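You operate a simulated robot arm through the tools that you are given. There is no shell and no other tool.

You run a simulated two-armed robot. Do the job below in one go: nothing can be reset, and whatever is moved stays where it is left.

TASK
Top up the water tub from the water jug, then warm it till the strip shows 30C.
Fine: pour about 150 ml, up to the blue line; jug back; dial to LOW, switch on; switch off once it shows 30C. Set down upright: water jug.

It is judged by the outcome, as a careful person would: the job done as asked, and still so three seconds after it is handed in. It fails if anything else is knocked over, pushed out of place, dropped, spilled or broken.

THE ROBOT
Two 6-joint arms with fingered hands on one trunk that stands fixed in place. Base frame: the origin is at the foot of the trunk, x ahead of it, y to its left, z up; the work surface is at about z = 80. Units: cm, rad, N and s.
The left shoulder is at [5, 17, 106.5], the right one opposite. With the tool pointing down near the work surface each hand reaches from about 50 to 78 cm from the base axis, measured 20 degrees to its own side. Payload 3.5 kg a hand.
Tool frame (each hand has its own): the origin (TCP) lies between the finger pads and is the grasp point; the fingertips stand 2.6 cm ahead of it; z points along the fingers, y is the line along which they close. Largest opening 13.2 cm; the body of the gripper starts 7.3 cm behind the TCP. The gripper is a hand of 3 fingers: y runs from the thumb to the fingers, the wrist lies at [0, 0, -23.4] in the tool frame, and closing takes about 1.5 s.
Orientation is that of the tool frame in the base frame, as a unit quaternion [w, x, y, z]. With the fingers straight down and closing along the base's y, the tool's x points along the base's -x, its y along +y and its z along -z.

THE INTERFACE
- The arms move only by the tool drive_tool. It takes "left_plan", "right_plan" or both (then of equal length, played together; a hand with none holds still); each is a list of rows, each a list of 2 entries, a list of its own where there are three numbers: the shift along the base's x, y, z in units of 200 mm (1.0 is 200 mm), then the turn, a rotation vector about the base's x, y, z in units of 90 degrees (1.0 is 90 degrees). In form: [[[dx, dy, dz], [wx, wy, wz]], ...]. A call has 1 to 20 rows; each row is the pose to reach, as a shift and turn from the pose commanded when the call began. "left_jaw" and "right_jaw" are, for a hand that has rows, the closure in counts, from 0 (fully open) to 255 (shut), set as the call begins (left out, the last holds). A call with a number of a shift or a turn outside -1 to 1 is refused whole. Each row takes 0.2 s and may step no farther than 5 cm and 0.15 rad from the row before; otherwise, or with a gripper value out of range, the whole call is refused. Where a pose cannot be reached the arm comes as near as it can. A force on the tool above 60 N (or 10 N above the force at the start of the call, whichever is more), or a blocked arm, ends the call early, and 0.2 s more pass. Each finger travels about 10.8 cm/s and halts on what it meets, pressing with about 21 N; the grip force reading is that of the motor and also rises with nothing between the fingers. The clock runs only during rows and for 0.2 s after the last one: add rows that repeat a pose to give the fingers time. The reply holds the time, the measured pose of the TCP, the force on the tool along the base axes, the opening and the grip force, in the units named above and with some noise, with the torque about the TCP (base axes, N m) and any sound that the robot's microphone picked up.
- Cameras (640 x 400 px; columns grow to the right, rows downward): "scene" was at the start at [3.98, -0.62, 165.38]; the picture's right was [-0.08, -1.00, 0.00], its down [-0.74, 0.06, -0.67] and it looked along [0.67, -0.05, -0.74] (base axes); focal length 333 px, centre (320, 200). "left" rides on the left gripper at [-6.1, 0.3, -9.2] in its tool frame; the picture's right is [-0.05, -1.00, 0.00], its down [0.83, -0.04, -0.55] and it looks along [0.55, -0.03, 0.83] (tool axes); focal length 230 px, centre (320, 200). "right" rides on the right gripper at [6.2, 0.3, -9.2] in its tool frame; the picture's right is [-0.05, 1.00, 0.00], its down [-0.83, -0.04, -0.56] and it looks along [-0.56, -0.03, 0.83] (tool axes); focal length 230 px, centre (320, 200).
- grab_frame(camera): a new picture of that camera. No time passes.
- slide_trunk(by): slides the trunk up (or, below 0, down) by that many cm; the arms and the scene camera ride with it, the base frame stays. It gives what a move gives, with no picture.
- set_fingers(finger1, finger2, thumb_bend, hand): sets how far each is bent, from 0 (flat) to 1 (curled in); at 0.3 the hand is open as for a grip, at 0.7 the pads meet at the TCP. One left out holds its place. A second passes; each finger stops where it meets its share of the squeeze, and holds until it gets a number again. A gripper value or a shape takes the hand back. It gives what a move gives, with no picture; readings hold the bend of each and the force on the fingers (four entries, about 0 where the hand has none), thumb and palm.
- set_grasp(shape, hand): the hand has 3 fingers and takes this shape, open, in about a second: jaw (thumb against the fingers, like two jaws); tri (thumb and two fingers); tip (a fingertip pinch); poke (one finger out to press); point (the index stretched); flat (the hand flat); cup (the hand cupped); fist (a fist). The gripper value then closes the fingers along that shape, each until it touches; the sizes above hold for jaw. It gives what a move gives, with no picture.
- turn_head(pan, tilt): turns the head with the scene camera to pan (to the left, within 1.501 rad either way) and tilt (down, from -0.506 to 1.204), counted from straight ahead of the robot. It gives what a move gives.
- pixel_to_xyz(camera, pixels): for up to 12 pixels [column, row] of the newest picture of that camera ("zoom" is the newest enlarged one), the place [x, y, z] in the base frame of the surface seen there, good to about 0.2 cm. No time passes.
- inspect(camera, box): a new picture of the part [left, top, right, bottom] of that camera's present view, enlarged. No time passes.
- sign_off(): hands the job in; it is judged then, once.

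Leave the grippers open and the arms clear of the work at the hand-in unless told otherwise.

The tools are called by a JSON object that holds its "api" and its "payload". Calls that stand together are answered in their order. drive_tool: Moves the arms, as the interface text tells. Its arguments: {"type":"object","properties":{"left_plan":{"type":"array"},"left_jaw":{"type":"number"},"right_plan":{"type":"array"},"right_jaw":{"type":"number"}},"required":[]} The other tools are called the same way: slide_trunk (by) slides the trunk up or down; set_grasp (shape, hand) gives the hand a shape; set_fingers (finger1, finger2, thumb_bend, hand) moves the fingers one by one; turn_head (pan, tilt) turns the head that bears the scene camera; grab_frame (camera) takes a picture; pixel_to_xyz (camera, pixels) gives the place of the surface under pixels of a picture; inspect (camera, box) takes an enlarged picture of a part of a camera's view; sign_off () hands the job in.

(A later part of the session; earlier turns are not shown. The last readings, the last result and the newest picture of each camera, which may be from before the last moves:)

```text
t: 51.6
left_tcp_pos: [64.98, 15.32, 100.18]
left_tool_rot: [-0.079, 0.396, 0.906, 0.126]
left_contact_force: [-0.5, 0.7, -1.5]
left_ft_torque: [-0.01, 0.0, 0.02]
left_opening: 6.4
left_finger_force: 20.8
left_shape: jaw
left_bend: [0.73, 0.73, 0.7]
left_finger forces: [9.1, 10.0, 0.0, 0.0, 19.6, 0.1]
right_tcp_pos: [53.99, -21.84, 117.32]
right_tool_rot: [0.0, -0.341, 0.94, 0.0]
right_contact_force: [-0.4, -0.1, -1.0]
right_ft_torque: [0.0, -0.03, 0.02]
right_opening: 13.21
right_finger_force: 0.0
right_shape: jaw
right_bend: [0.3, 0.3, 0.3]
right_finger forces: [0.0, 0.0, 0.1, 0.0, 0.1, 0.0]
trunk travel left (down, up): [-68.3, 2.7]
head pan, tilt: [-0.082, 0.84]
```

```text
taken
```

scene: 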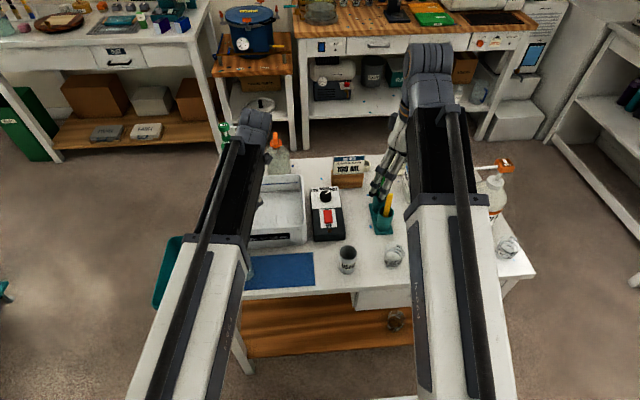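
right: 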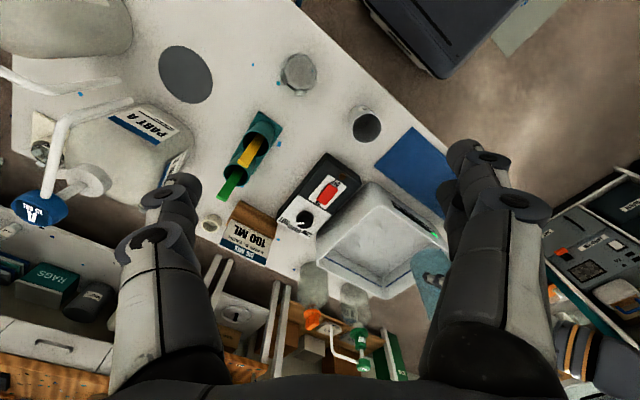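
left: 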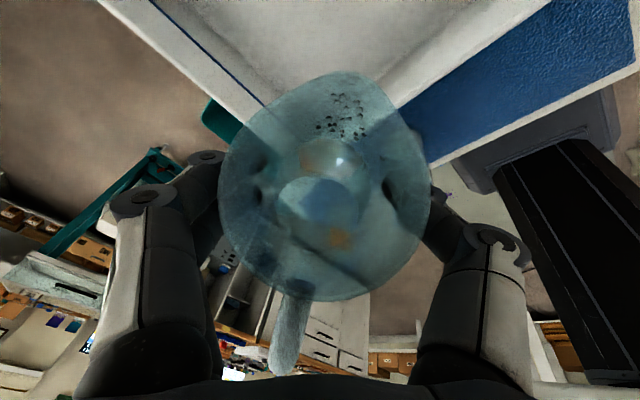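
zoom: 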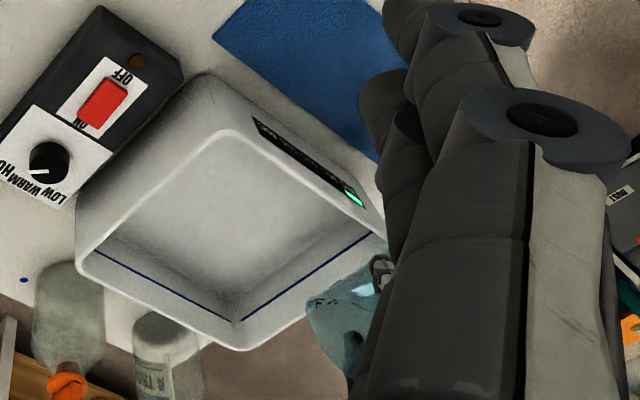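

The lip is still well over the tub's interior. Now a short dip from 57° to 74.5°, held for about a second, then back.

{"api": "drive_tool", "payload": {"left_plan": [[[0, 0, 0], [0.0543, 0.0388, 0]], [[0, 0, 0], [0.1085, 0.0775, 0]], [[0, 0, 0], [0.1356, 0.0969, 0]], [[0, 0, 0], [0.1583, 0.113, 0]], [[0, 0, 0], [0.1583, 0.113, 0]], [[0, 0, 0], [0.1583, 0.113, 0]], [[0, 0, 0], [0.1583, 0.113, 0]], [[0, 0, 0], [0.1583, 0.113, 0]]]}}

{"api": "inspect", "payload": {"camera": "left", "box": [220, 0, 470, 200]}}

{"api": "inspect", "payload": {"camera": "right", "box": [320, 150, 520, 320]}}

{"api": "inspect", "payload": {"camera": "scene", "box": [215, 145, 315, 245]}}

{"api": "pixel_to_xyz", "payload": {"camera": "zoom", "pixels": [[390, 205], [400, 205], [410, 205], [420, 205], [430, 205], [440, 205], [400, 235], [410, 235], [420, 235], [430, 235], [440, 235], [450, 235]]}}

{"api": "pixel_to_xyz", "payload": {"camera": "zoom", "pixels": [[390, 265], [400, 265], [410, 265], [420, 265], [430, 265], [440, 265], [400, 290], [410, 290], [420, 290], [430, 290], [440, 290], [450, 290]]}}

```text
t: 53.4
left_tcp_pos: [65.01, 15.37, 100.05]
left_tool_rot: [-0.207, 0.391, 0.874, 0.202]
left_contact_force: [0.5, 0.3, -1.4]
left_ft_torque: [-0.03, -0.04, 0.01]
left_opening: 6.38
left_finger_force: 20.9
left_shape: jaw
left_bend: [0.73, 0.73, 0.7]
left_finger forces: [9.2, 9.8, 0.0, 0.1, 19.7, 0.0]
right_tcp_pos: [53.95, -21.94, 117.25]
right_tool_rot: [0.0, -0.341, 0.94, 0.0]
right_contact_force: [0.0, -0.2, 0.1]
right_ft_torque: [-0.01, 0.02, 0.0]
right_opening: 13.17
right_finger_force: 0.0
right_shape: jaw
right_bend: [0.3, 0.3, 0.3]
right_finger forces: [0.1, 0.1, 0.1, 0.1, 0.0, 0.0]
trunk travel left (down, up): [-68.3, 2.7]
head pan, tilt: [-0.082, 0.84]
```

```text
2.00 times, centred on (345, 100) of left
```

zoom: 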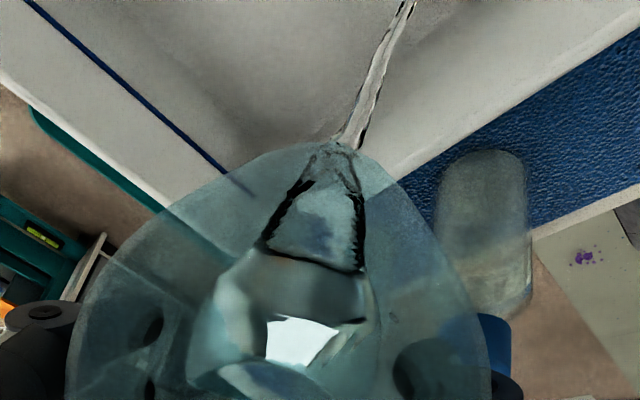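

```text
2.35 times, centred on (420, 235) of right
```

zoom: 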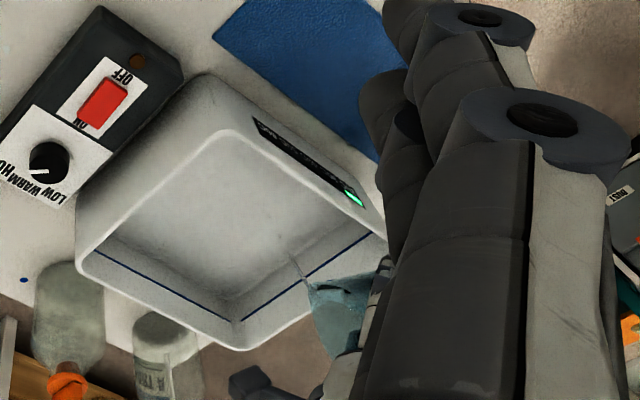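

```text
4.00 times, centred on (265, 195) of scene
```

zoom: 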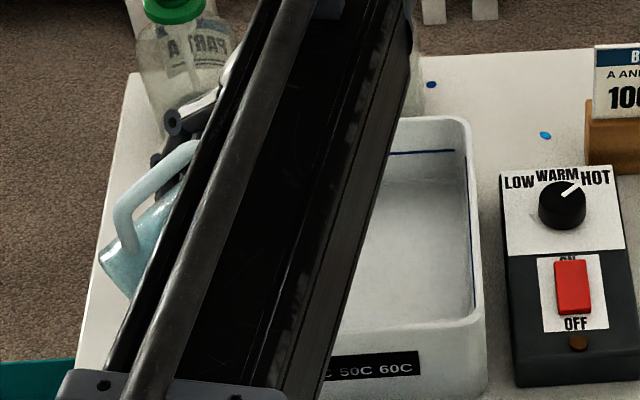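

```text
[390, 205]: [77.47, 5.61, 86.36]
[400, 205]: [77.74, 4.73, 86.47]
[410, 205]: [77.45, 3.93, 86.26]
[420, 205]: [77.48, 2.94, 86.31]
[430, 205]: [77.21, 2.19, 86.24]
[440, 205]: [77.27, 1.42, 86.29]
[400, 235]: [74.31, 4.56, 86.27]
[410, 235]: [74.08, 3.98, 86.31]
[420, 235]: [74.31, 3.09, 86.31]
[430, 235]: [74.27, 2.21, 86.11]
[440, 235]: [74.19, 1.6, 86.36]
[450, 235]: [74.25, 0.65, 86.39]
```

```text
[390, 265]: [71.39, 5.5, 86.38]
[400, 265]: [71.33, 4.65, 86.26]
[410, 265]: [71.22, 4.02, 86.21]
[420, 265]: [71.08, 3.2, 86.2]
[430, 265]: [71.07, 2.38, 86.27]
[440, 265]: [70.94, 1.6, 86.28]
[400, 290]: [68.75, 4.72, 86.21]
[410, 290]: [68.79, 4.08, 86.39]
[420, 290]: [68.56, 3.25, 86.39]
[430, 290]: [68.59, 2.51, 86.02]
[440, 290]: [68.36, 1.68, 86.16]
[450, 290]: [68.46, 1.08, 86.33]
```

The level has reached about 86.28, roughly 150 ml, with a thin stream still running. I stop now, tilting back smoothly to fully upright while rising 2 cm.

{"api": "drive_tool", "payload": {"left_plan": [[[0, 0, 0.01], [-0.0543, -0.0388, 0]], [[0, 0, 0.02], [-0.1085, -0.0775, 0]], [[0, 0, 0.03], [-0.1628, -0.1163, 0]], [[0, 0, 0.05], [-0.217, -0.155, 0]], [[0, 0, 0.06], [-0.2713, -0.1938, 0]], [[0, 0, 0.08], [-0.3255, -0.2325, 0]], [[0, 0, 0.1], [-0.3798, -0.2713, 0]], [[0, 0, 0.1], [-0.434, -0.31, 0]], [[0, 0, 0.1], [-0.4883, -0.3488, 0]], [[0, 0, 0.1], [-0.5425, -0.3875, 0]], [[0, 0, 0.1], [-0.5968, -0.4263, 0]], [[0, 0, 0.1], [-0.651, -0.465, 0]], [[0, 0, 0.1], [-0.674, -0.481, 0]], [[0, 0, 0.1], [-0.674, -0.481, 0]]]}}

{"api": "grab_frame", "payload": {"camera": "left"}}

{"api": "inspect", "payload": {"camera": "scene", "box": [215, 145, 315, 245]}}

{"api": "pixel_to_xyz", "payload": {"camera": "zoom", "pixels": [[390, 205], [400, 205], [410, 205], [420, 205], [430, 205], [440, 205], [400, 235], [410, 235], [420, 235], [430, 235], [440, 235], [450, 235]]}}

{"api": "pixel_to_xyz", "payload": {"camera": "zoom", "pixels": [[390, 265], [400, 265], [410, 265], [420, 265], [430, 265], [440, 265], [400, 290], [410, 290], [420, 290], [430, 290], [440, 290], [450, 290]]}}

```text
t: 56.4
left_tcp_pos: [64.95, 15.28, 102.07]
left_tool_rot: [0.336, 0.342, 0.868, -0.131]
left_contact_force: [0.9, 0.3, -1.4]
left_ft_torque: [0.01, 0.04, 0.02]
left_opening: 6.37
left_finger_force: 21.1
left_shape: jaw
left_bend: [0.73, 0.73, 0.7]
left_finger forces: [9.2, 9.8, 0.0, 0.0, 19.1, 0.1]
right_tcp_pos: [53.98, -21.96, 117.28]
right_tool_rot: [0.0, -0.342, 0.94, 0.0]
right_contact_force: [0.7, -0.1, 0.1]
right_ft_torque: [0.01, 0.0, -0.01]
right_opening: 13.17
right_finger_force: 0.2
right_shape: jaw
right_bend: [0.3, 0.3, 0.3]
right_finger forces: [0.1, 0.1, 0.1, 0.0, 0.0, 0.1]
trunk travel left (down, up): [-68.3, 2.7]
head pan, tilt: [-0.082, 0.84]
```

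```text
taken
```

left: 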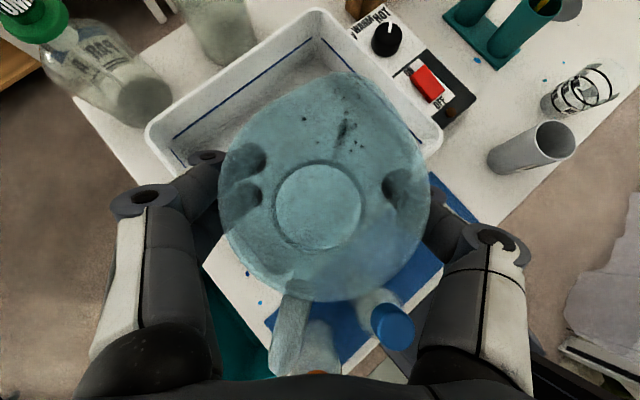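

```text
4.00 times, centred on (265, 195) of scene
```

zoom: 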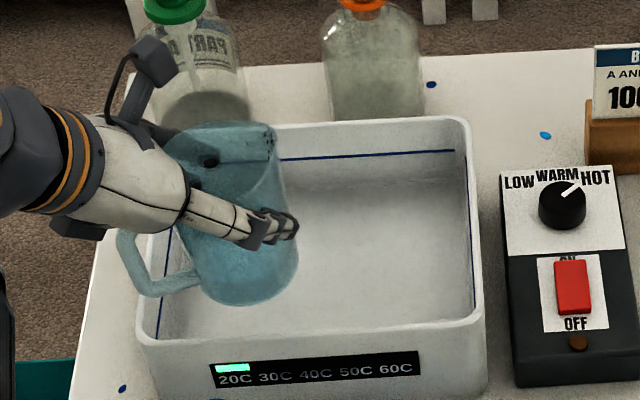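

```text
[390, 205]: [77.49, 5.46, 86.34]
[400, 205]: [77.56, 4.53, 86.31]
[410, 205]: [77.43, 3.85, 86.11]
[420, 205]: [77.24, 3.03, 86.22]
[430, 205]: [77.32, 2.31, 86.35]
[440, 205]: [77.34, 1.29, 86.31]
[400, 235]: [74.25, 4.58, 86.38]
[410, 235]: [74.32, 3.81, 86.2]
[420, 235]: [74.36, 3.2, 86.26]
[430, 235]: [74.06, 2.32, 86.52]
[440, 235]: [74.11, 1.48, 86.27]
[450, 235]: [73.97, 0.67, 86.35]
```

```text
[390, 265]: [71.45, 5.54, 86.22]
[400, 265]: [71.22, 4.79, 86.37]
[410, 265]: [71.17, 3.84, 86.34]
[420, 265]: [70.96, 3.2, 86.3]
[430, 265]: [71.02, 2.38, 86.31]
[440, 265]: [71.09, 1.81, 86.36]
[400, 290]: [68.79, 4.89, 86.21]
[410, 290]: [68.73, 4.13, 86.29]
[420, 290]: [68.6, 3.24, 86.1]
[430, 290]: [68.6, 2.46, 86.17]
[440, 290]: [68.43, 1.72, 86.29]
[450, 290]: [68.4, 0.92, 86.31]
```

The jug is upright again and the strip still reads 20C. The level averages about 86.29, close to the line at 86.31. With a clearer view now, I take one more set of points to confirm.

{"api": "inspect", "payload": {"camera": "scene", "box": [215, 145, 315, 245]}}

{"api": "pixel_to_xyz", "payload": {"camera": "zoom", "pixels": [[310, 190], [330, 190], [350, 190], [370, 190], [390, 190], [310, 220], [330, 220], [350, 220], [370, 220], [390, 220], [410, 220], [430, 220]]}}

{"api": "pixel_to_xyz", "payload": {"camera": "zoom", "pixels": [[310, 250], [330, 250], [350, 250], [370, 250], [390, 250], [410, 250], [430, 250], [310, 280], [330, 280], [350, 280], [370, 280], [390, 280]]}}

{"api": "pixel_to_xyz", "payload": {"camera": "zoom", "pixels": [[310, 158], [325, 157], [340, 157], [355, 156], [370, 155], [385, 155], [400, 154], [410, 154], [420, 153], [430, 152], [440, 152], [450, 151]]}}

{"api": "pixel_to_xyz", "payload": {"camera": "zoom", "pixels": [[250, 310], [270, 310], [290, 310], [310, 310], [330, 310], [350, 310], [370, 305], [390, 305], [320, 205], [340, 205], [320, 235], [340, 265]]}}

```text
4.00 times, centred on (265, 195) of scene
```

zoom: 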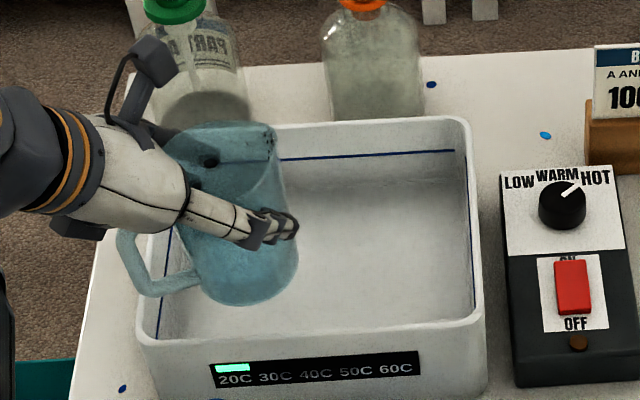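

```text
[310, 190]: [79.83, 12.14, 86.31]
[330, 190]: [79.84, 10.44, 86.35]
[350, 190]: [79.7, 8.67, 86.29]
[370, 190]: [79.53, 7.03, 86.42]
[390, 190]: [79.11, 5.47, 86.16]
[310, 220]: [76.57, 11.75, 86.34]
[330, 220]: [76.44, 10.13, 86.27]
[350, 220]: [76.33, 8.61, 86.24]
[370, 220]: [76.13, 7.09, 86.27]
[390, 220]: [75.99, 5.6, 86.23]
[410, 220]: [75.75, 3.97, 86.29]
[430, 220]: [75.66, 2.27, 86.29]
```

```text
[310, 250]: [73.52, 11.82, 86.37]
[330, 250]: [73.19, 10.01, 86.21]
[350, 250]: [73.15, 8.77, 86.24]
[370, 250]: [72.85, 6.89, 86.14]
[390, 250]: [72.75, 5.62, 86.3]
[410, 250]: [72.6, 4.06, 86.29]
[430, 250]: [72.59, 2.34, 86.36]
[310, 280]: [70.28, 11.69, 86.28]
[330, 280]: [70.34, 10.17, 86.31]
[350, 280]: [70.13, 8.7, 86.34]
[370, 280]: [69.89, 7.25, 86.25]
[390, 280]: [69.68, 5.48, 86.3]
```

```text
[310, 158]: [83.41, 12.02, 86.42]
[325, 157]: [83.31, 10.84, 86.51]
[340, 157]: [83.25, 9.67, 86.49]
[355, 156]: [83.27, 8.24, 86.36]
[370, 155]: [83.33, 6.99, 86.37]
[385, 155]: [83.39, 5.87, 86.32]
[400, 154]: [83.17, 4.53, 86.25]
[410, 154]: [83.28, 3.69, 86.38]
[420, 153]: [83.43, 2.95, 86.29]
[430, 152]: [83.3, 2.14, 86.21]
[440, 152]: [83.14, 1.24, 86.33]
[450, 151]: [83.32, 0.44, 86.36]
```

```text
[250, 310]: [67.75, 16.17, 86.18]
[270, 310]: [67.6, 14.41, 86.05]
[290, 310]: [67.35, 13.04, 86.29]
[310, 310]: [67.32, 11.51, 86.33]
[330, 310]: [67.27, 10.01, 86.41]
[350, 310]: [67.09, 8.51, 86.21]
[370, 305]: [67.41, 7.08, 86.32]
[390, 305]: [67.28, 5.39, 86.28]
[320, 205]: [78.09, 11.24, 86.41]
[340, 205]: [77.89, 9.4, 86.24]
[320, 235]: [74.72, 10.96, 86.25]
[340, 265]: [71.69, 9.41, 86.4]
```

The 36 points average 86.284, so the level is at the blue line with about 150 ml added. Now the jug goes back by reversing the same path: yaw back and rise, while the right hand returns to its high, clear pose.

{"api": "drive_tool", "payload": {"left_plan": [[[0, -0.005, 0.04], [0, 0, 0.0231]], [[-0.002, -0.01, 0.09], [0, 0, 0.0463]], [[-0.004, -0.016, 0.14], [0, 0, 0.0694]], [[-0.006, -0.021, 0.19], [0, 0, 0.0926]], [[-0.008, -0.027, 0.24], [0, 0, 0.1157]], [[-0.01, -0.032, 0.29], [0, 0, 0.1389]], [[-0.012, -0.037, 0.34], [0, 0, 0.162]], [[-0.014, -0.043, 0.39], [0, 0, 0.1852]], [[-0.016, -0.048, 0.44], [0, 0, 0.2083]], [[-0.018, -0.053, 0.49], [0, 0, 0.2315]], [[-0.02, -0.059, 0.53], [0, 0, 0.2546]], [[-0.0225, -0.064, 0.5665], [0, 0, 0.2778]], [[-0.0225, -0.064, 0.5665], [0, 0, 0.2778]]], "right_plan": [[[0.058, -0.013, 0.083], [0.0287, -0.0788, -0.0292]], [[0.116, -0.025, 0.167], [0.0573, -0.1575, -0.0583]], [[0.174, -0.038, 0.25], [0.086, -0.2363, -0.0875]], [[0.232, -0.05, 0.333], [0.1147, -0.315, -0.1167]], [[0.29, -0.063, 0.417], [0.1433, -0.3938, -0.1458]], [[0.348, -0.075, 0.5], [0.172, -0.4725, -0.175]], [[0.405, -0.088, 0.583], [0.2007, -0.5513, -0.2042]], [[0.463, -0.1, 0.667], [0.2293, -0.63, -0.2333]], [[0.521, -0.113, 0.75], [0.258, -0.7088, -0.2625]], [[0.579, -0.125, 0.833], [0.2867, -0.7875, -0.2917]], [[0.637, -0.138, 0.917], [0.3153, -0.8663, -0.3208]], [[0.695, -0.15, 1.0], [0.344, -0.945, -0.35]], [[0.695, -0.15, 1.0], [0.344, -0.945, -0.35]]]}}

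```text
t: 59.2
left_tcp_pos: [64.43, 14.06, 113.42]
left_tool_rot: [0.356, 0.145, 0.921, -0.056]
left_contact_force: [0.9, 0.5, -1.5]
left_ft_torque: [0.0, 0.01, 0.01]
left_opening: 6.37
left_finger_force: 20.9
left_shape: jaw
left_bend: [0.73, 0.73, 0.7]
left_finger forces: [9.2, 9.9, 0.0, 0.0, 19.0, 0.0]
right_tcp_pos: [67.81, -25.05, 137.07]
right_tool_rot: [0.702, 0.0, 0.712, 0.001]
right_contact_force: [-0.2, 0.2, 0.4]
right_ft_torque: [0.0, -0.01, -0.01]
right_opening: 13.16
right_finger_force: 0.1
right_shape: jaw
right_bend: [0.3, 0.3, 0.3]
right_finger forces: [0.0, 0.1, 0.0, 0.0, 0.0, 0.0]
trunk travel left (down, up): [-68.3, 2.7]
head pan, tilt: [-0.082, 0.84]
```

The orientation is back to what it was at the grasp. I continue back to above the mat with the left hand, and the right hand rises clear.

{"api": "drive_tool", "payload": {"left_plan": [[[-0.04, -0.037, 0.06], [0, 0, 0]], [[-0.1, -0.092, 0.15], [0, 0, 0]], [[-0.17, -0.157, 0.26], [0, 0, 0]], [[-0.24, -0.221, 0.37], [0, 0, 0]], [[-0.31, -0.286, 0.48], [0, 0, 0]], [[-0.38, -0.35, 0.59], [0, 0, 0]], [[-0.44, -0.405, 0.69], [0, 0, 0]], [[-0.49, -0.451, 0.76], [0, 0, 0]], [[-0.509, -0.469, 0.8], [0, 0, 0]], [[-0.509, -0.469, 0.8], [0, 0, 0]]], "right_plan": [[[0.044, -0.012, 0.101], [0, 0, 0]], [[0.088, -0.023, 0.202], [0, 0, 0]], [[0.132, -0.035, 0.303], [0, 0, 0]], [[0.176, -0.047, 0.404], [0, 0, 0]], [[0.219, -0.058, 0.506], [0, 0, 0]], [[0.263, -0.07, 0.607], [0, 0, 0]], [[0.307, -0.082, 0.708], [0, 0, 0]], [[0.351, -0.093, 0.809], [0, 0, 0]], [[0.395, -0.105, 0.91], [0, 0, 0]], [[0.395, -0.105, 0.91], [0, 0, 0]]]}}

```text
t: 61.4
left_tcp_pos: [54.51, 4.57, 129.2]
left_tool_rot: [0.356, 0.146, 0.921, -0.056]
left_contact_force: [0.4, 0.1, -1.2]
left_ft_torque: [0.04, -0.01, 0.0]
left_opening: 6.37
left_finger_force: 21.0
left_shape: jaw
left_bend: [0.73, 0.73, 0.7]
left_finger forces: [9.1, 9.8, 0.0, 0.0, 18.6, 0.1]
right_tcp_pos: [75.88, -27.23, 155.32]
right_tool_rot: [0.702, 0.0, 0.713, 0.0]
right_contact_force: [0.9, 0.5, 0.1]
right_ft_torque: [-0.02, 0.0, -0.03]
right_opening: 13.21
right_finger_force: 0.2
right_shape: jaw
right_bend: [0.3, 0.3, 0.3]
right_finger forces: [0.0, 0.0, 0.1, 0.0, 0.0, 0.0]
trunk travel left (down, up): [-68.3, 2.7]
head pan, tilt: [-0.082, 0.84]
```

Both are back above the start points. I lower the trunk 36 cm and check the jug's alignment over the mat.

{"api": "slide_trunk", "payload": {"by": -36}}

{"api": "grab_frame", "payload": {"camera": "scene"}}

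{"api": "inspect", "payload": {"camera": "scene", "box": [190, 70, 330, 200]}}

{"api": "grab_frame", "payload": {"camera": "left"}}

```text
t: 64.9
left_tcp_pos: [54.27, 4.64, 93.31]
left_tool_rot: [0.357, 0.147, 0.921, -0.056]
left_contact_force: [0.4, 0.2, -1.6]
left_ft_torque: [0.01, 0.01, 0.01]
left_opening: 6.35
left_finger_force: 21.2
left_shape: jaw
left_bend: [0.73, 0.73, 0.7]
left_finger forces: [9.1, 9.9, 0.1, 0.0, 18.6, 0.0]
right_tcp_pos: [75.79, -27.17, 119.27]
right_tool_rot: [0.702, 0.001, 0.713, 0.0]
right_contact_force: [0.3, 0.0, -0.6]
right_ft_torque: [0.03, -0.02, -0.01]
right_opening: 13.17
right_finger_force: 0.1
right_shape: jaw
right_bend: [0.3, 0.3, 0.3]
right_finger forces: [0.0, 0.0, 0.0, 0.1, 0.0, 0.0]
trunk travel left (down, up): [-32.3, 38.7]
head pan, tilt: [-0.082, 0.84]
```

```text
taken
```

scene: 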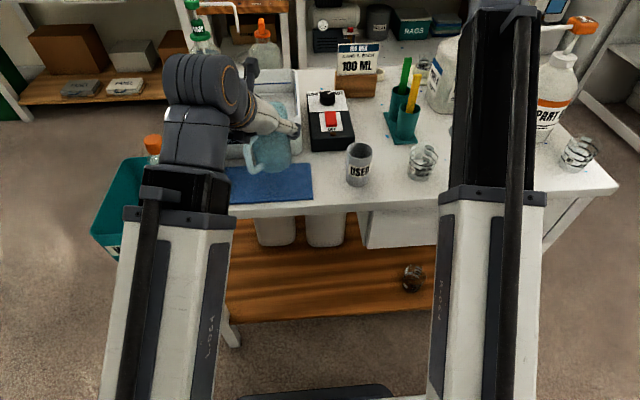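

```text
3.08 times, centred on (260, 135) of scene
```

zoom: 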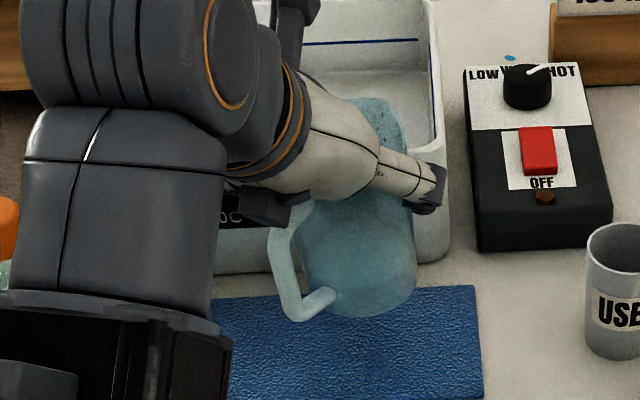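

```text
taken
```

left: 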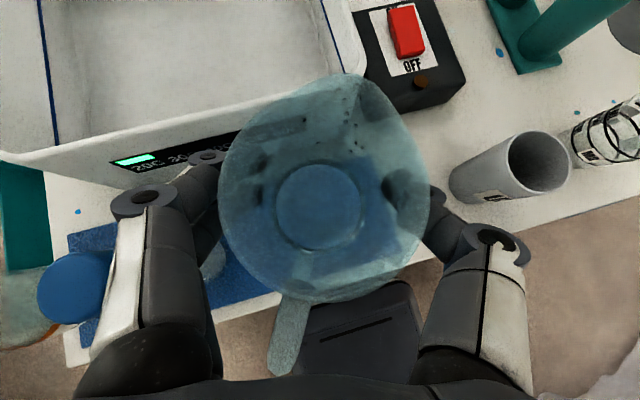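

The jug hangs straight over its place on the mat. Down 4.4 cm, and then the last few millimetres in small steps while watching the force.

{"api": "slide_trunk", "payload": {"by": -4.4}}

{"api": "slide_trunk", "payload": {"by": -0.4}}

{"api": "inspect", "payload": {"camera": "scene", "box": [190, 60, 330, 190]}}

```text
t: 65.8
left_tcp_pos: [54.29, 4.73, 88.92]
left_tool_rot: [0.356, 0.147, 0.921, -0.057]
left_contact_force: [0.2, 0.1, -1.1]
left_ft_torque: [0.02, 0.03, -0.02]
left_opening: 6.36
left_finger_force: 20.5
left_shape: jaw
left_bend: [0.73, 0.73, 0.7]
left_finger forces: [9.0, 9.9, 0.1, 0.1, 17.4, 0.0]
right_tcp_pos: [75.76, -27.18, 114.84]
right_tool_rot: [0.702, 0.001, 0.712, 0.0]
right_contact_force: [-0.4, -0.3, 0.2]
right_ft_torque: [0.02, -0.02, 0.01]
right_opening: 13.19
right_finger_force: 0.0
right_shape: jaw
right_bend: [0.3, 0.3, 0.3]
right_finger forces: [0.0, 0.1, 0.0, 0.0, 0.1, 0.1]
trunk travel left (down, up): [-27.9, 43.1]
head pan, tilt: [-0.082, 0.84]
```

```text
t: 66.3
left_tcp_pos: [54.44, 4.75, 88.64]
left_tool_rot: [0.357, 0.147, 0.921, -0.056]
left_contact_force: [1.7, -1.4, 2.5]
left_ft_torque: [-0.05, -0.02, 0.03]
left_opening: 6.34
left_finger_force: 21.5
left_shape: jaw
left_bend: [0.73, 0.73, 0.7]
left_finger forces: [9.9, 10.0, 0.0, 0.1, 18.1, 0.0]
right_tcp_pos: [75.82, -27.18, 114.5]
right_tool_rot: [0.702, 0.001, 0.712, 0.0]
right_contact_force: [0.7, -0.2, 0.1]
right_ft_torque: [0.0, 0.01, 0.02]
right_opening: 13.17
right_finger_force: 0.1
right_shape: jaw
right_bend: [0.3, 0.3, 0.3]
right_finger forces: [0.1, 0.0, 0.0, 0.0, 0.1, 0.1]
trunk travel left (down, up): [-27.5, 43.5]
head pan, tilt: [-0.082, 0.84]
```

```text
3.08 times, centred on (260, 125) of scene
```

zoom: 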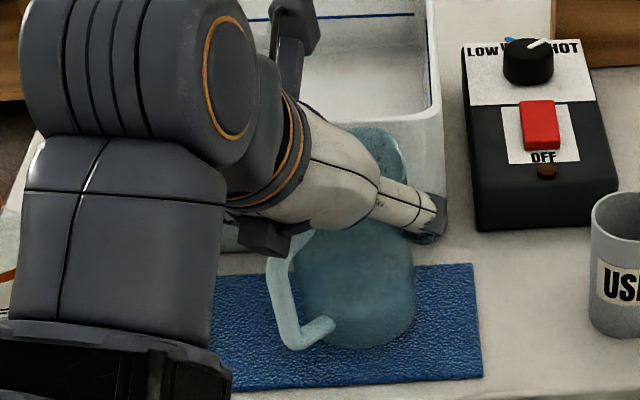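

The vertical force turned from -1.1 to +2.5 N, so the jug is resting on the mat. I open the hand to the same 9.5 cm opening used on the way in.

{"api": "drive_tool", "payload": {"left_plan": [[[0, 0, 0], [0, 0, 0]], [[0, 0, 0], [0, 0, 0]], [[0, 0, 0], [0, 0, 0]], [[0, 0, 0], [0, 0, 0]], [[0, 0, 0], [0, 0, 0]], [[0, 0, 0], [0, 0, 0]]], "left_jaw": 72}}

{"api": "inspect", "payload": {"camera": "scene", "box": [190, 60, 330, 190]}}

{"api": "grab_frame", "payload": {"camera": "left"}}

```text
t: 67.7
left_tcp_pos: [54.41, 4.64, 88.49]
left_tool_rot: [0.356, 0.147, 0.921, -0.056]
left_contact_force: [-0.3, -0.2, 0.2]
left_ft_torque: [-0.01, -0.04, -0.01]
left_opening: 9.47
left_finger_force: 0.1
left_shape: jaw
left_bend: [0.66, 0.66, 0.63]
left_finger forces: [0.0, 0.1, 0.0, 0.0, 0.0, 0.1]
right_tcp_pos: [75.85, -27.07, 114.54]
right_tool_rot: [0.702, 0.001, 0.712, -0.001]
right_contact_force: [0.3, 0.4, -1.1]
right_ft_torque: [-0.01, 0.06, 0.0]
right_opening: 13.18
right_finger_force: 0.1
right_shape: jaw
right_bend: [0.3, 0.3, 0.3]
right_finger forces: [0.0, 0.0, 0.0, 0.0, 0.1, 0.0]
trunk travel left (down, up): [-27.5, 43.5]
head pan, tilt: [-0.082, 0.84]
```

```text
3.08 times, centred on (260, 125) of scene
```

zoom: 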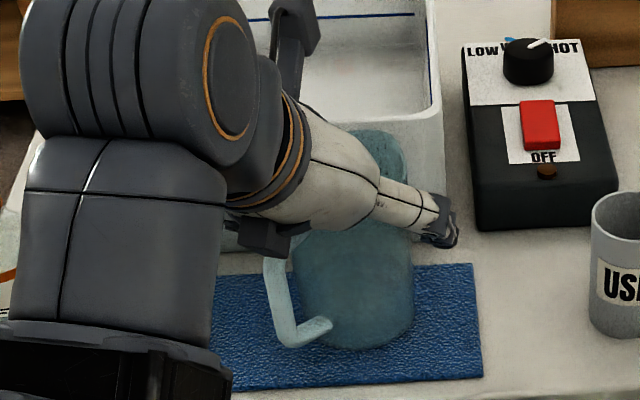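

```text
taken
```

left: 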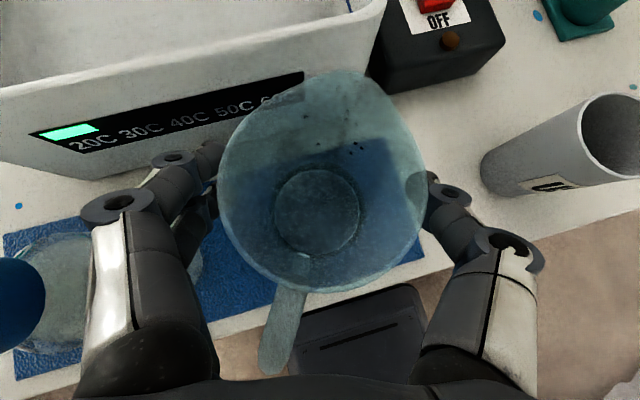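

The jug stands upright and the fingers are clear. I rise 5 cm first to be sure nothing snags.

{"api": "slide_trunk", "payload": {"by": 5}}

{"api": "inspect", "payload": {"camera": "left", "box": [160, 80, 480, 400]}}

{"api": "inspect", "payload": {"camera": "scene", "box": [190, 60, 330, 190]}}

```text
t: 68.6
left_tcp_pos: [54.34, 4.64, 93.47]
left_tool_rot: [0.357, 0.147, 0.921, -0.056]
left_contact_force: [-0.2, 0.3, -0.2]
left_ft_torque: [-0.05, 0.02, -0.06]
left_opening: 9.44
left_finger_force: 0.0
left_shape: jaw
left_bend: [0.66, 0.66, 0.63]
left_finger forces: [0.0, 0.0, 0.0, 0.0, 0.1, 0.0]
right_tcp_pos: [75.87, -27.11, 119.43]
right_tool_rot: [0.702, 0.0, 0.713, 0.001]
right_contact_force: [0.9, 0.6, -0.1]
right_ft_torque: [-0.05, 0.0, -0.01]
right_opening: 13.17
right_finger_force: 0.1
right_shape: jaw
right_bend: [0.3, 0.3, 0.3]
right_finger forces: [0.0, 0.0, 0.0, 0.1, 0.1, 0.0]
trunk travel left (down, up): [-32.5, 38.5]
head pan, tilt: [-0.082, 0.84]
```

```text
1.25 times, centred on (320, 240) of left
```

zoom: 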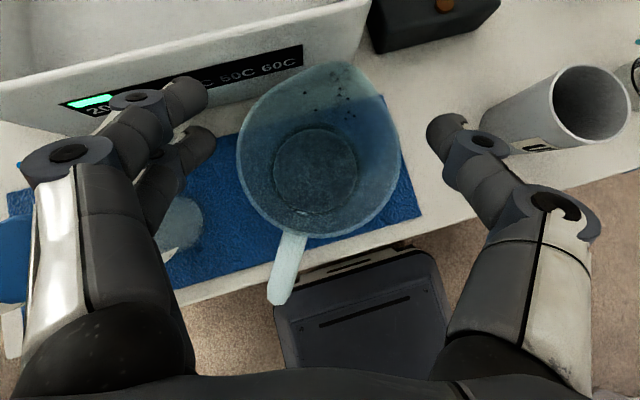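

```text
3.08 times, centred on (260, 125) of scene
```

zoom: 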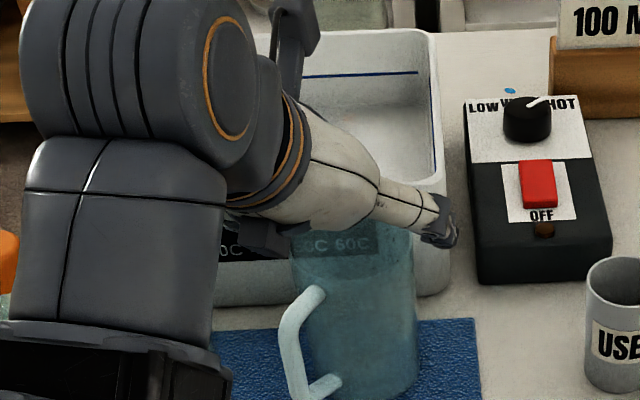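

The jug stands on the mat and the hand is clear of it. Now I raise the trunk fully out.

{"api": "slide_trunk", "payload": {"by": 36}}

```text
t: 72.1
left_tcp_pos: [54.34, 4.54, 129.65]
left_tool_rot: [0.357, 0.146, 0.921, -0.055]
left_contact_force: [0.1, -0.3, 0.9]
left_ft_torque: [0.01, -0.01, -0.01]
left_opening: 9.44
left_finger_force: 0.1
left_shape: jaw
left_bend: [0.66, 0.66, 0.63]
left_finger forces: [0.0, 0.1, 0.0, 0.0, 0.0, 0.1]
right_tcp_pos: [75.85, -27.08, 155.39]
right_tool_rot: [0.701, 0.0, 0.713, 0.001]
right_contact_force: [0.1, -0.4, 0.2]
right_ft_torque: [0.0, -0.04, 0.0]
right_opening: 13.18
right_finger_force: 0.1
right_shape: jaw
right_bend: [0.3, 0.3, 0.3]
right_finger forces: [0.1, 0.0, 0.1, 0.0, 0.0, 0.0]
trunk travel left (down, up): [-68.5, 2.5]
head pan, tilt: [-0.082, 0.84]
```

I park the left hand to the left, out of the camera's way, and bring the right hand in toward the heater.

{"api": "drive_tool", "payload": {"left_plan": [[[0.036, 0.143, -0.05], [0, 0, 0]], [[0.071, 0.286, -0.1], [0, 0, 0]], [[0.107, 0.429, -0.15], [0, 0, 0]], [[0.143, 0.571, -0.2], [0, 0, 0]], [[0.179, 0.714, -0.25], [0, 0, 0]], [[0.214, 0.857, -0.3], [0, 0, 0]], [[0.25, 1.0, -0.35], [0, 0, 0]], [[0.25, 1.0, -0.35], [0, 0, 0]]], "right_plan": [[[-0.041, 0.05, -0.129], [0, 0, 0]], [[-0.083, 0.1, -0.257], [0, 0, 0]], [[-0.124, 0.15, -0.386], [0, 0, 0]], [[-0.166, 0.2, -0.514], [0, 0, 0]], [[-0.207, 0.25, -0.643], [0, 0, 0]], [[-0.249, 0.3, -0.771], [0, 0, 0]], [[-0.29, 0.35, -0.9], [0, 0, 0]], [[-0.29, 0.35, -0.9], [0, 0, 0]]]}}

{"api": "grab_frame", "payload": {"camera": "scene"}}

{"api": "inspect", "payload": {"camera": "scene", "box": [190, 160, 350, 300]}}

{"api": "inspect", "payload": {"camera": "scene", "box": [300, 175, 355, 245]}}

{"api": "pixel_to_xyz", "payload": {"camera": "zoom", "pixels": [[290, 100], [335, 90], [262, 150], [310, 108], [320, 138], [330, 150], [290, 150], [345, 110], [320, 225], [325, 240], [330, 260], [335, 275]]}}

```text
t: 73.9
left_tcp_pos: [59.58, 24.62, 122.37]
left_tool_rot: [0.356, 0.146, 0.921, -0.056]
left_contact_force: [0.4, 0.0, 0.0]
left_ft_torque: [-0.02, 0.03, 0.01]
left_opening: 9.45
left_finger_force: 0.1
left_shape: jaw
left_bend: [0.66, 0.66, 0.63]
left_finger forces: [0.0, 0.0, 0.0, 0.1, 0.0, 0.0]
right_tcp_pos: [70.02, -20.16, 137.38]
right_tool_rot: [0.702, 0.001, 0.712, 0.0]
right_contact_force: [0.5, -0.6, 0.5]
right_ft_torque: [-0.02, 0.01, -0.01]
right_opening: 13.2
right_finger_force: 0.0
right_shape: jaw
right_bend: [0.3, 0.3, 0.3]
right_finger forces: [0.0, 0.0, 0.0, 0.0, 0.0, 0.0]
trunk travel left (down, up): [-68.5, 2.5]
head pan, tilt: [-0.082, 0.84]
```

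```text
taken
```

scene: 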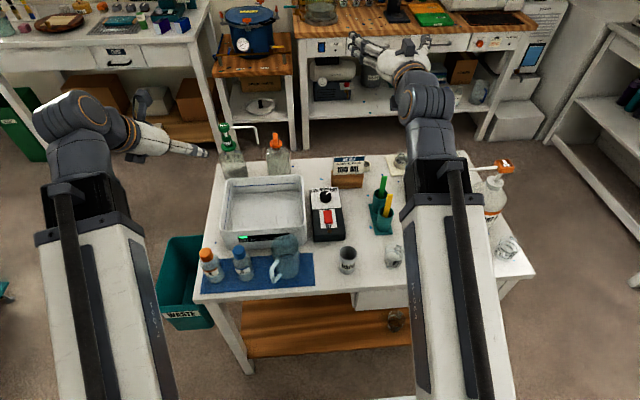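

```text
2.86 times, centred on (270, 230) of scene
```

zoom: 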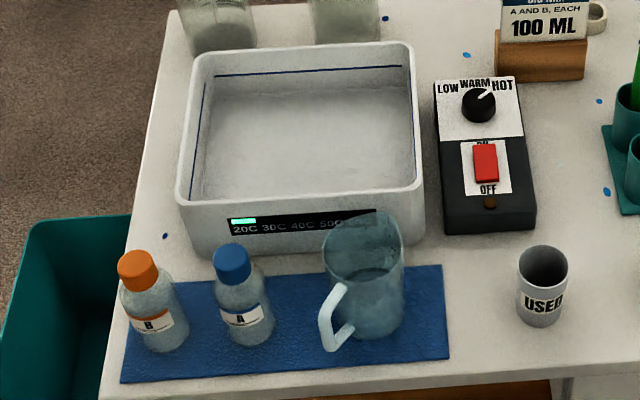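

```text
5.71 times, centred on (328, 210) of scene
```

zoom: 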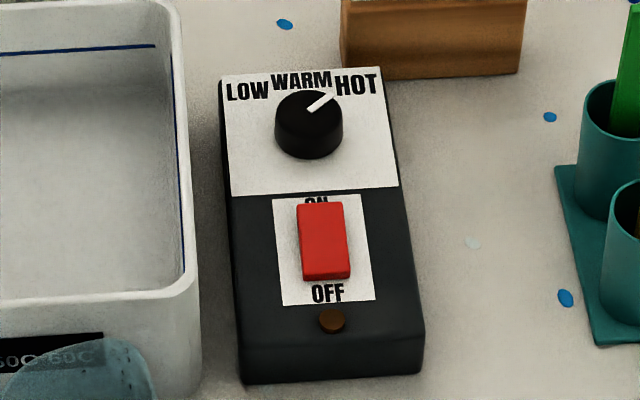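

```text
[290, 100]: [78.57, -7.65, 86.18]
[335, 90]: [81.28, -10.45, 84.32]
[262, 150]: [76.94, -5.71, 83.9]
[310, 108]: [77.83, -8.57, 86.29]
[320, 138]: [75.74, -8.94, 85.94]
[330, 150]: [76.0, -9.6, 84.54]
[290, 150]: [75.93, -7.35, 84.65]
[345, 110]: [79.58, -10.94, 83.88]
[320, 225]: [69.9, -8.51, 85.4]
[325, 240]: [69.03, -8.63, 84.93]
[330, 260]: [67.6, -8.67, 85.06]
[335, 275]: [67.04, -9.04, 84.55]
```

The scene is back in order, with the jug upright on the mat. Next is the dial, so I'll measure its pointer direction and the label positions.

{"api": "inspect", "payload": {"camera": "scene", "box": [310, 180, 345, 212]}}

{"api": "pixel_to_xyz", "payload": {"camera": "zoom", "pixels": [[120, 45], [375, 30], [410, 240], [135, 255], [265, 115], [308, 85], [160, 80], [250, 55], [345, 70], [265, 195], [215, 115], [325, 115]]}}

```text
12.50 times, centred on (328, 196) of scene
```

zoom: 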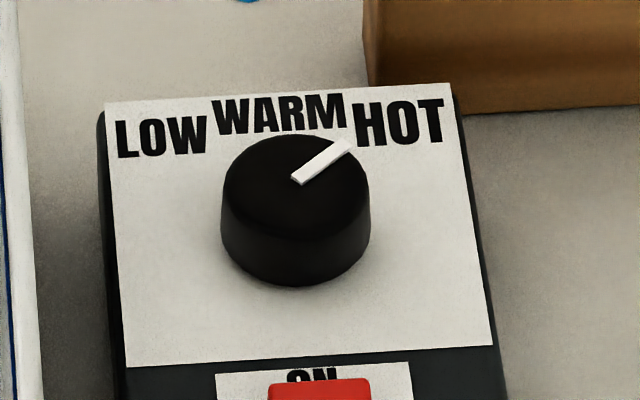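

```text
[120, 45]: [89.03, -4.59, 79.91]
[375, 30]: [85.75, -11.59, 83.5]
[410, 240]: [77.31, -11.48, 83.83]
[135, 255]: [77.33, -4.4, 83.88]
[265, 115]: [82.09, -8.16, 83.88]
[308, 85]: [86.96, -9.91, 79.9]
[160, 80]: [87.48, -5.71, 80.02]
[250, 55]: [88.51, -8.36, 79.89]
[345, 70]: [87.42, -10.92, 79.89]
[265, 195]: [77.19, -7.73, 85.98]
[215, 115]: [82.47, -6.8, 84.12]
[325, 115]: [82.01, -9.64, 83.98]
```

{"api": "pixel_to_xyz", "payload": {"camera": "zoom", "pixels": [[110, 108], [447, 90], [488, 340], [132, 362], [298, 180], [347, 146], [160, 137], [280, 117], [400, 122], [230, 190], [362, 185], [296, 235]]}}

{"api": "pixel_to_xyz", "payload": {"camera": "zoom", "pixels": [[298, 180], [347, 146], [330, 157], [315, 168], [296, 140], [296, 188], [232, 188], [360, 188], [120, 200], [470, 200], [106, 130], [463, 120]]}}

```text
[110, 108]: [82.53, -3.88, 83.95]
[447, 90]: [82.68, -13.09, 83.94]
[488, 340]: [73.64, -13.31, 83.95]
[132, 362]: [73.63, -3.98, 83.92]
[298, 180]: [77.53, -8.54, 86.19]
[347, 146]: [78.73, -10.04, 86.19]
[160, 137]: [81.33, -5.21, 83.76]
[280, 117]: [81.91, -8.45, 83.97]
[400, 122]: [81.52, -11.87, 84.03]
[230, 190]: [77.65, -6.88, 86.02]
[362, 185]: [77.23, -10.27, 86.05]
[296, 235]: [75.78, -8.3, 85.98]
```

```text
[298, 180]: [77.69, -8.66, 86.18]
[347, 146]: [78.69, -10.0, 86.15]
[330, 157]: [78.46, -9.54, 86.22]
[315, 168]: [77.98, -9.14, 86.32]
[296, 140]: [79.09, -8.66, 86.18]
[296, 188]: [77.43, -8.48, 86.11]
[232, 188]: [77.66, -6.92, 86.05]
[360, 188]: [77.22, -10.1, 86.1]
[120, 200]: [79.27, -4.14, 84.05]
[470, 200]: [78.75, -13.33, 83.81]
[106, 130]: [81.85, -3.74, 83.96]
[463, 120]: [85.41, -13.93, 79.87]
```

The box is square to the base axes, with the knob centre at (77.5, -8.57), radius about 1.75 and top at z≈86.2. Its pointer is at about -52°, aimed at HOT, and LOW lies at about +41°. So I need roughly +95° of turn, pinching the knob with the right hand pitched 70° down. First I bring the right hand in above the heater.

{"api": "drive_tool", "payload": {"right_plan": [[[0.009, 0.046, -0.088], [0.0243, 0.0669, -0.0353]], [[0.018, 0.093, -0.176], [0.0487, 0.1338, -0.0706]], [[0.027, 0.139, -0.265], [0.073, 0.2007, -0.1059]], [[0.036, 0.185, -0.353], [0.0974, 0.2676, -0.1412]], [[0.045, 0.232, -0.441], [0.1217, 0.3345, -0.1765]], [[0.055, 0.278, -0.529], [0.1461, 0.4013, -0.2117]], [[0.064, 0.325, -0.617], [0.1704, 0.4682, -0.247]], [[0.073, 0.371, -0.705], [0.1948, 0.5351, -0.2823]], [[0.082, 0.417, -0.794], [0.2191, 0.602, -0.3176]], [[0.091, 0.464, -0.882], [0.2435, 0.6689, -0.3529]], [[0.1, 0.51, -0.97], [0.2678, 0.7358, -0.3882]], [[0.1, 0.51, -0.97], [0.2678, 0.7358, -0.3882]]], "right_jaw": 125}}

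{"api": "grab_frame", "payload": {"camera": "scene"}}

{"api": "grab_frame", "payload": {"camera": "right"}}

```text
t: 76.5
left_tcp_pos: [59.57, 24.48, 122.43]
left_tool_rot: [0.356, 0.147, 0.921, -0.055]
left_contact_force: [-0.7, 0.5, -0.1]
left_ft_torque: [-0.01, 0.01, -0.01]
left_opening: 9.41
left_finger_force: 0.0
left_shape: jaw
left_bend: [0.66, 0.66, 0.63]
left_finger forces: [0.0, 0.1, 0.0, 0.1, 0.1, 0.1]
right_tcp_pos: [71.84, -9.86, 118.01]
right_tool_rot: [0.161, 0.337, 0.925, -0.06]
right_contact_force: [0.3, 0.9, 0.3]
right_ft_torque: [0.0, 0.01, 0.0]
right_opening: 6.78
right_finger_force: 0.0
right_shape: jaw
right_bend: [0.72, 0.72, 0.7]
right_finger forces: [0.0, 0.0, 0.0, 0.0, 0.1, 0.1]
trunk travel left (down, up): [-68.5, 2.5]
head pan, tilt: [-0.082, 0.84]
```

```text
taken
```

scene: 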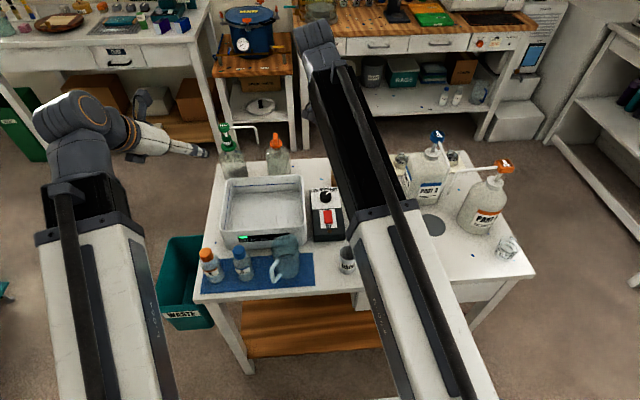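

```text
taken
```

right: 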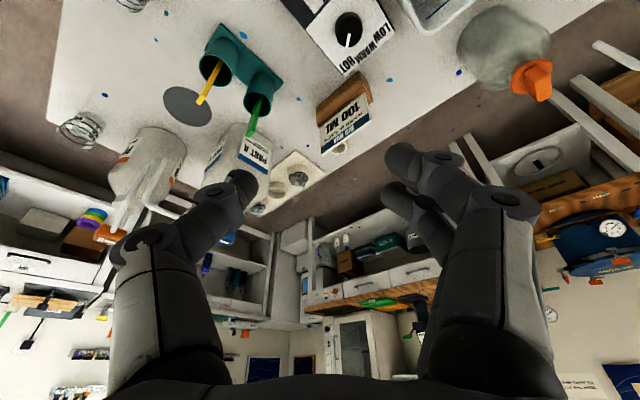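

The dial is in view. I bring the right hand to about 11 cm above the knob and check reach and alignment.

{"api": "drive_tool", "payload": {"right_plan": [[[0.04, 0.012, -0.15], [0, 0, 0]], [[0.08, 0.024, -0.3], [0, 0, 0]], [[0.12, 0.036, -0.45], [0, 0, 0]], [[0.16, 0.048, -0.6], [0, 0, 0]], [[0.2, 0.06, -0.75], [0, 0, 0]], [[0.235, 0.072, -0.88], [0, 0, 0]], [[0.266, 0.083, -1.0], [0, 0, 0]], [[0.266, 0.083, -1.0], [0, 0, 0]]]}}

{"api": "grab_frame", "payload": {"camera": "right"}}

{"api": "inspect", "payload": {"camera": "scene", "box": [260, 130, 400, 260]}}

```text
t: 78.3
left_tcp_pos: [59.51, 24.62, 122.4]
left_tool_rot: [0.357, 0.146, 0.921, -0.056]
left_contact_force: [-0.9, 0.2, 0.9]
left_ft_torque: [0.0, 0.02, 0.02]
left_opening: 9.46
left_finger_force: 0.1
left_shape: jaw
left_bend: [0.66, 0.66, 0.63]
left_finger forces: [0.1, 0.0, 0.0, 0.0, 0.0, 0.0]
right_tcp_pos: [77.35, -8.21, 98.14]
right_tool_rot: [0.163, 0.338, 0.925, -0.059]
right_contact_force: [-0.2, 0.6, -0.7]
right_ft_torque: [0.02, 0.01, 0.0]
right_opening: 6.8
right_finger_force: 0.1
right_shape: jaw
right_bend: [0.72, 0.72, 0.7]
right_finger forces: [0.0, 0.0, 0.1, 0.0, 0.0, 0.0]
trunk travel left (down, up): [-68.5, 2.5]
head pan, tilt: [-0.082, 0.84]
```

```text
taken
```

right: 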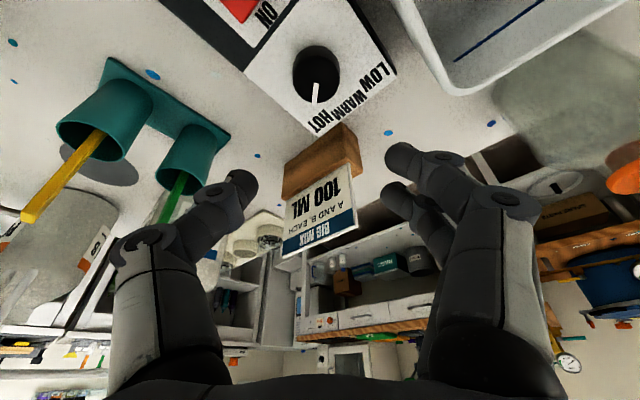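

```text
3.08 times, centred on (330, 195) of scene
```

zoom: 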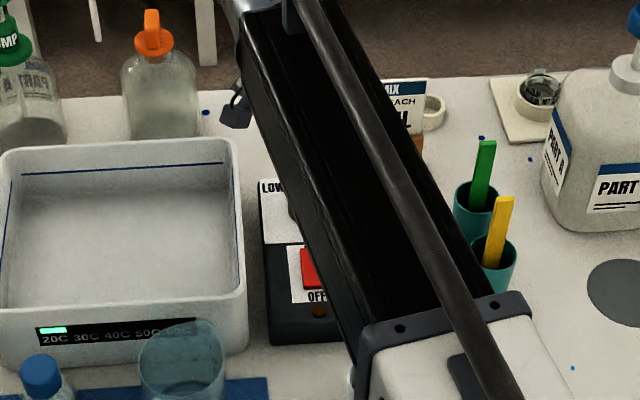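

The right camera sees the knob at (317,72). I'll measure it from here, then lower the trunk 6 cm so the arm works level with its pivot.

{"api": "pixel_to_xyz", "payload": {"camera": "right", "pixels": [[317, 72], [295, 72], [338, 72], [317, 50], [316, 95], [313, 102], [370, 90], [345, 120], [322, 125], [300, 60], [330, 55], [305, 90]]}}

{"api": "slide_trunk", "payload": {"by": -6}}

{"api": "grab_frame", "payload": {"camera": "right"}}

```text
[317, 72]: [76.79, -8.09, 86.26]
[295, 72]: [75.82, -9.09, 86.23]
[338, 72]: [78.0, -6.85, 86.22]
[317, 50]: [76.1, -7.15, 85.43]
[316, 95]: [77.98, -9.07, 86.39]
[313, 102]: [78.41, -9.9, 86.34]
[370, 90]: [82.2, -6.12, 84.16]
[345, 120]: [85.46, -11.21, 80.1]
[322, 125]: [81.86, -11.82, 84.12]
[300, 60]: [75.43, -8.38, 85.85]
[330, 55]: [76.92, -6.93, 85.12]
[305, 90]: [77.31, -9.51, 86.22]
```

```text
t: 79.3
left_tcp_pos: [59.5, 24.56, 116.35]
left_tool_rot: [0.356, 0.147, 0.921, -0.057]
left_contact_force: [-0.2, 0.7, 0.0]
left_ft_torque: [0.01, 0.02, 0.0]
left_opening: 9.44
left_finger_force: 0.0
left_shape: jaw
left_bend: [0.66, 0.66, 0.63]
left_finger forces: [0.0, 0.0, 0.1, 0.0, 0.0, 0.0]
right_tcp_pos: [77.35, -8.26, 92.17]
right_tool_rot: [0.162, 0.338, 0.925, -0.059]
right_contact_force: [-1.3, -0.2, -0.5]
right_ft_torque: [-0.01, 0.0, -0.03]
right_opening: 6.81
right_finger_force: 0.0
right_shape: jaw
right_bend: [0.72, 0.72, 0.7]
right_finger forces: [0.0, 0.0, 0.0, 0.0, 0.0, 0.0]
trunk travel left (down, up): [-62.5, 8.5]
head pan, tilt: [-0.082, 0.84]
```

```text
taken
```

right: 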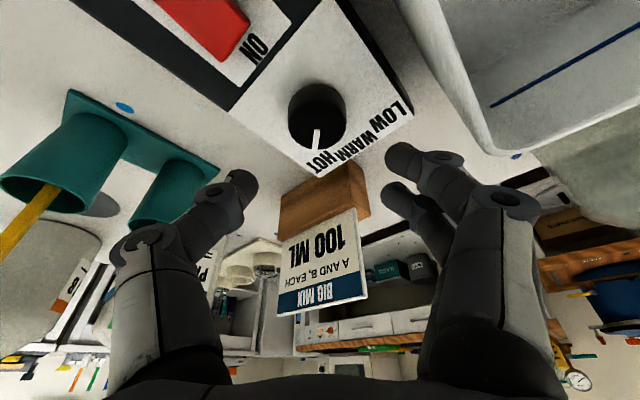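

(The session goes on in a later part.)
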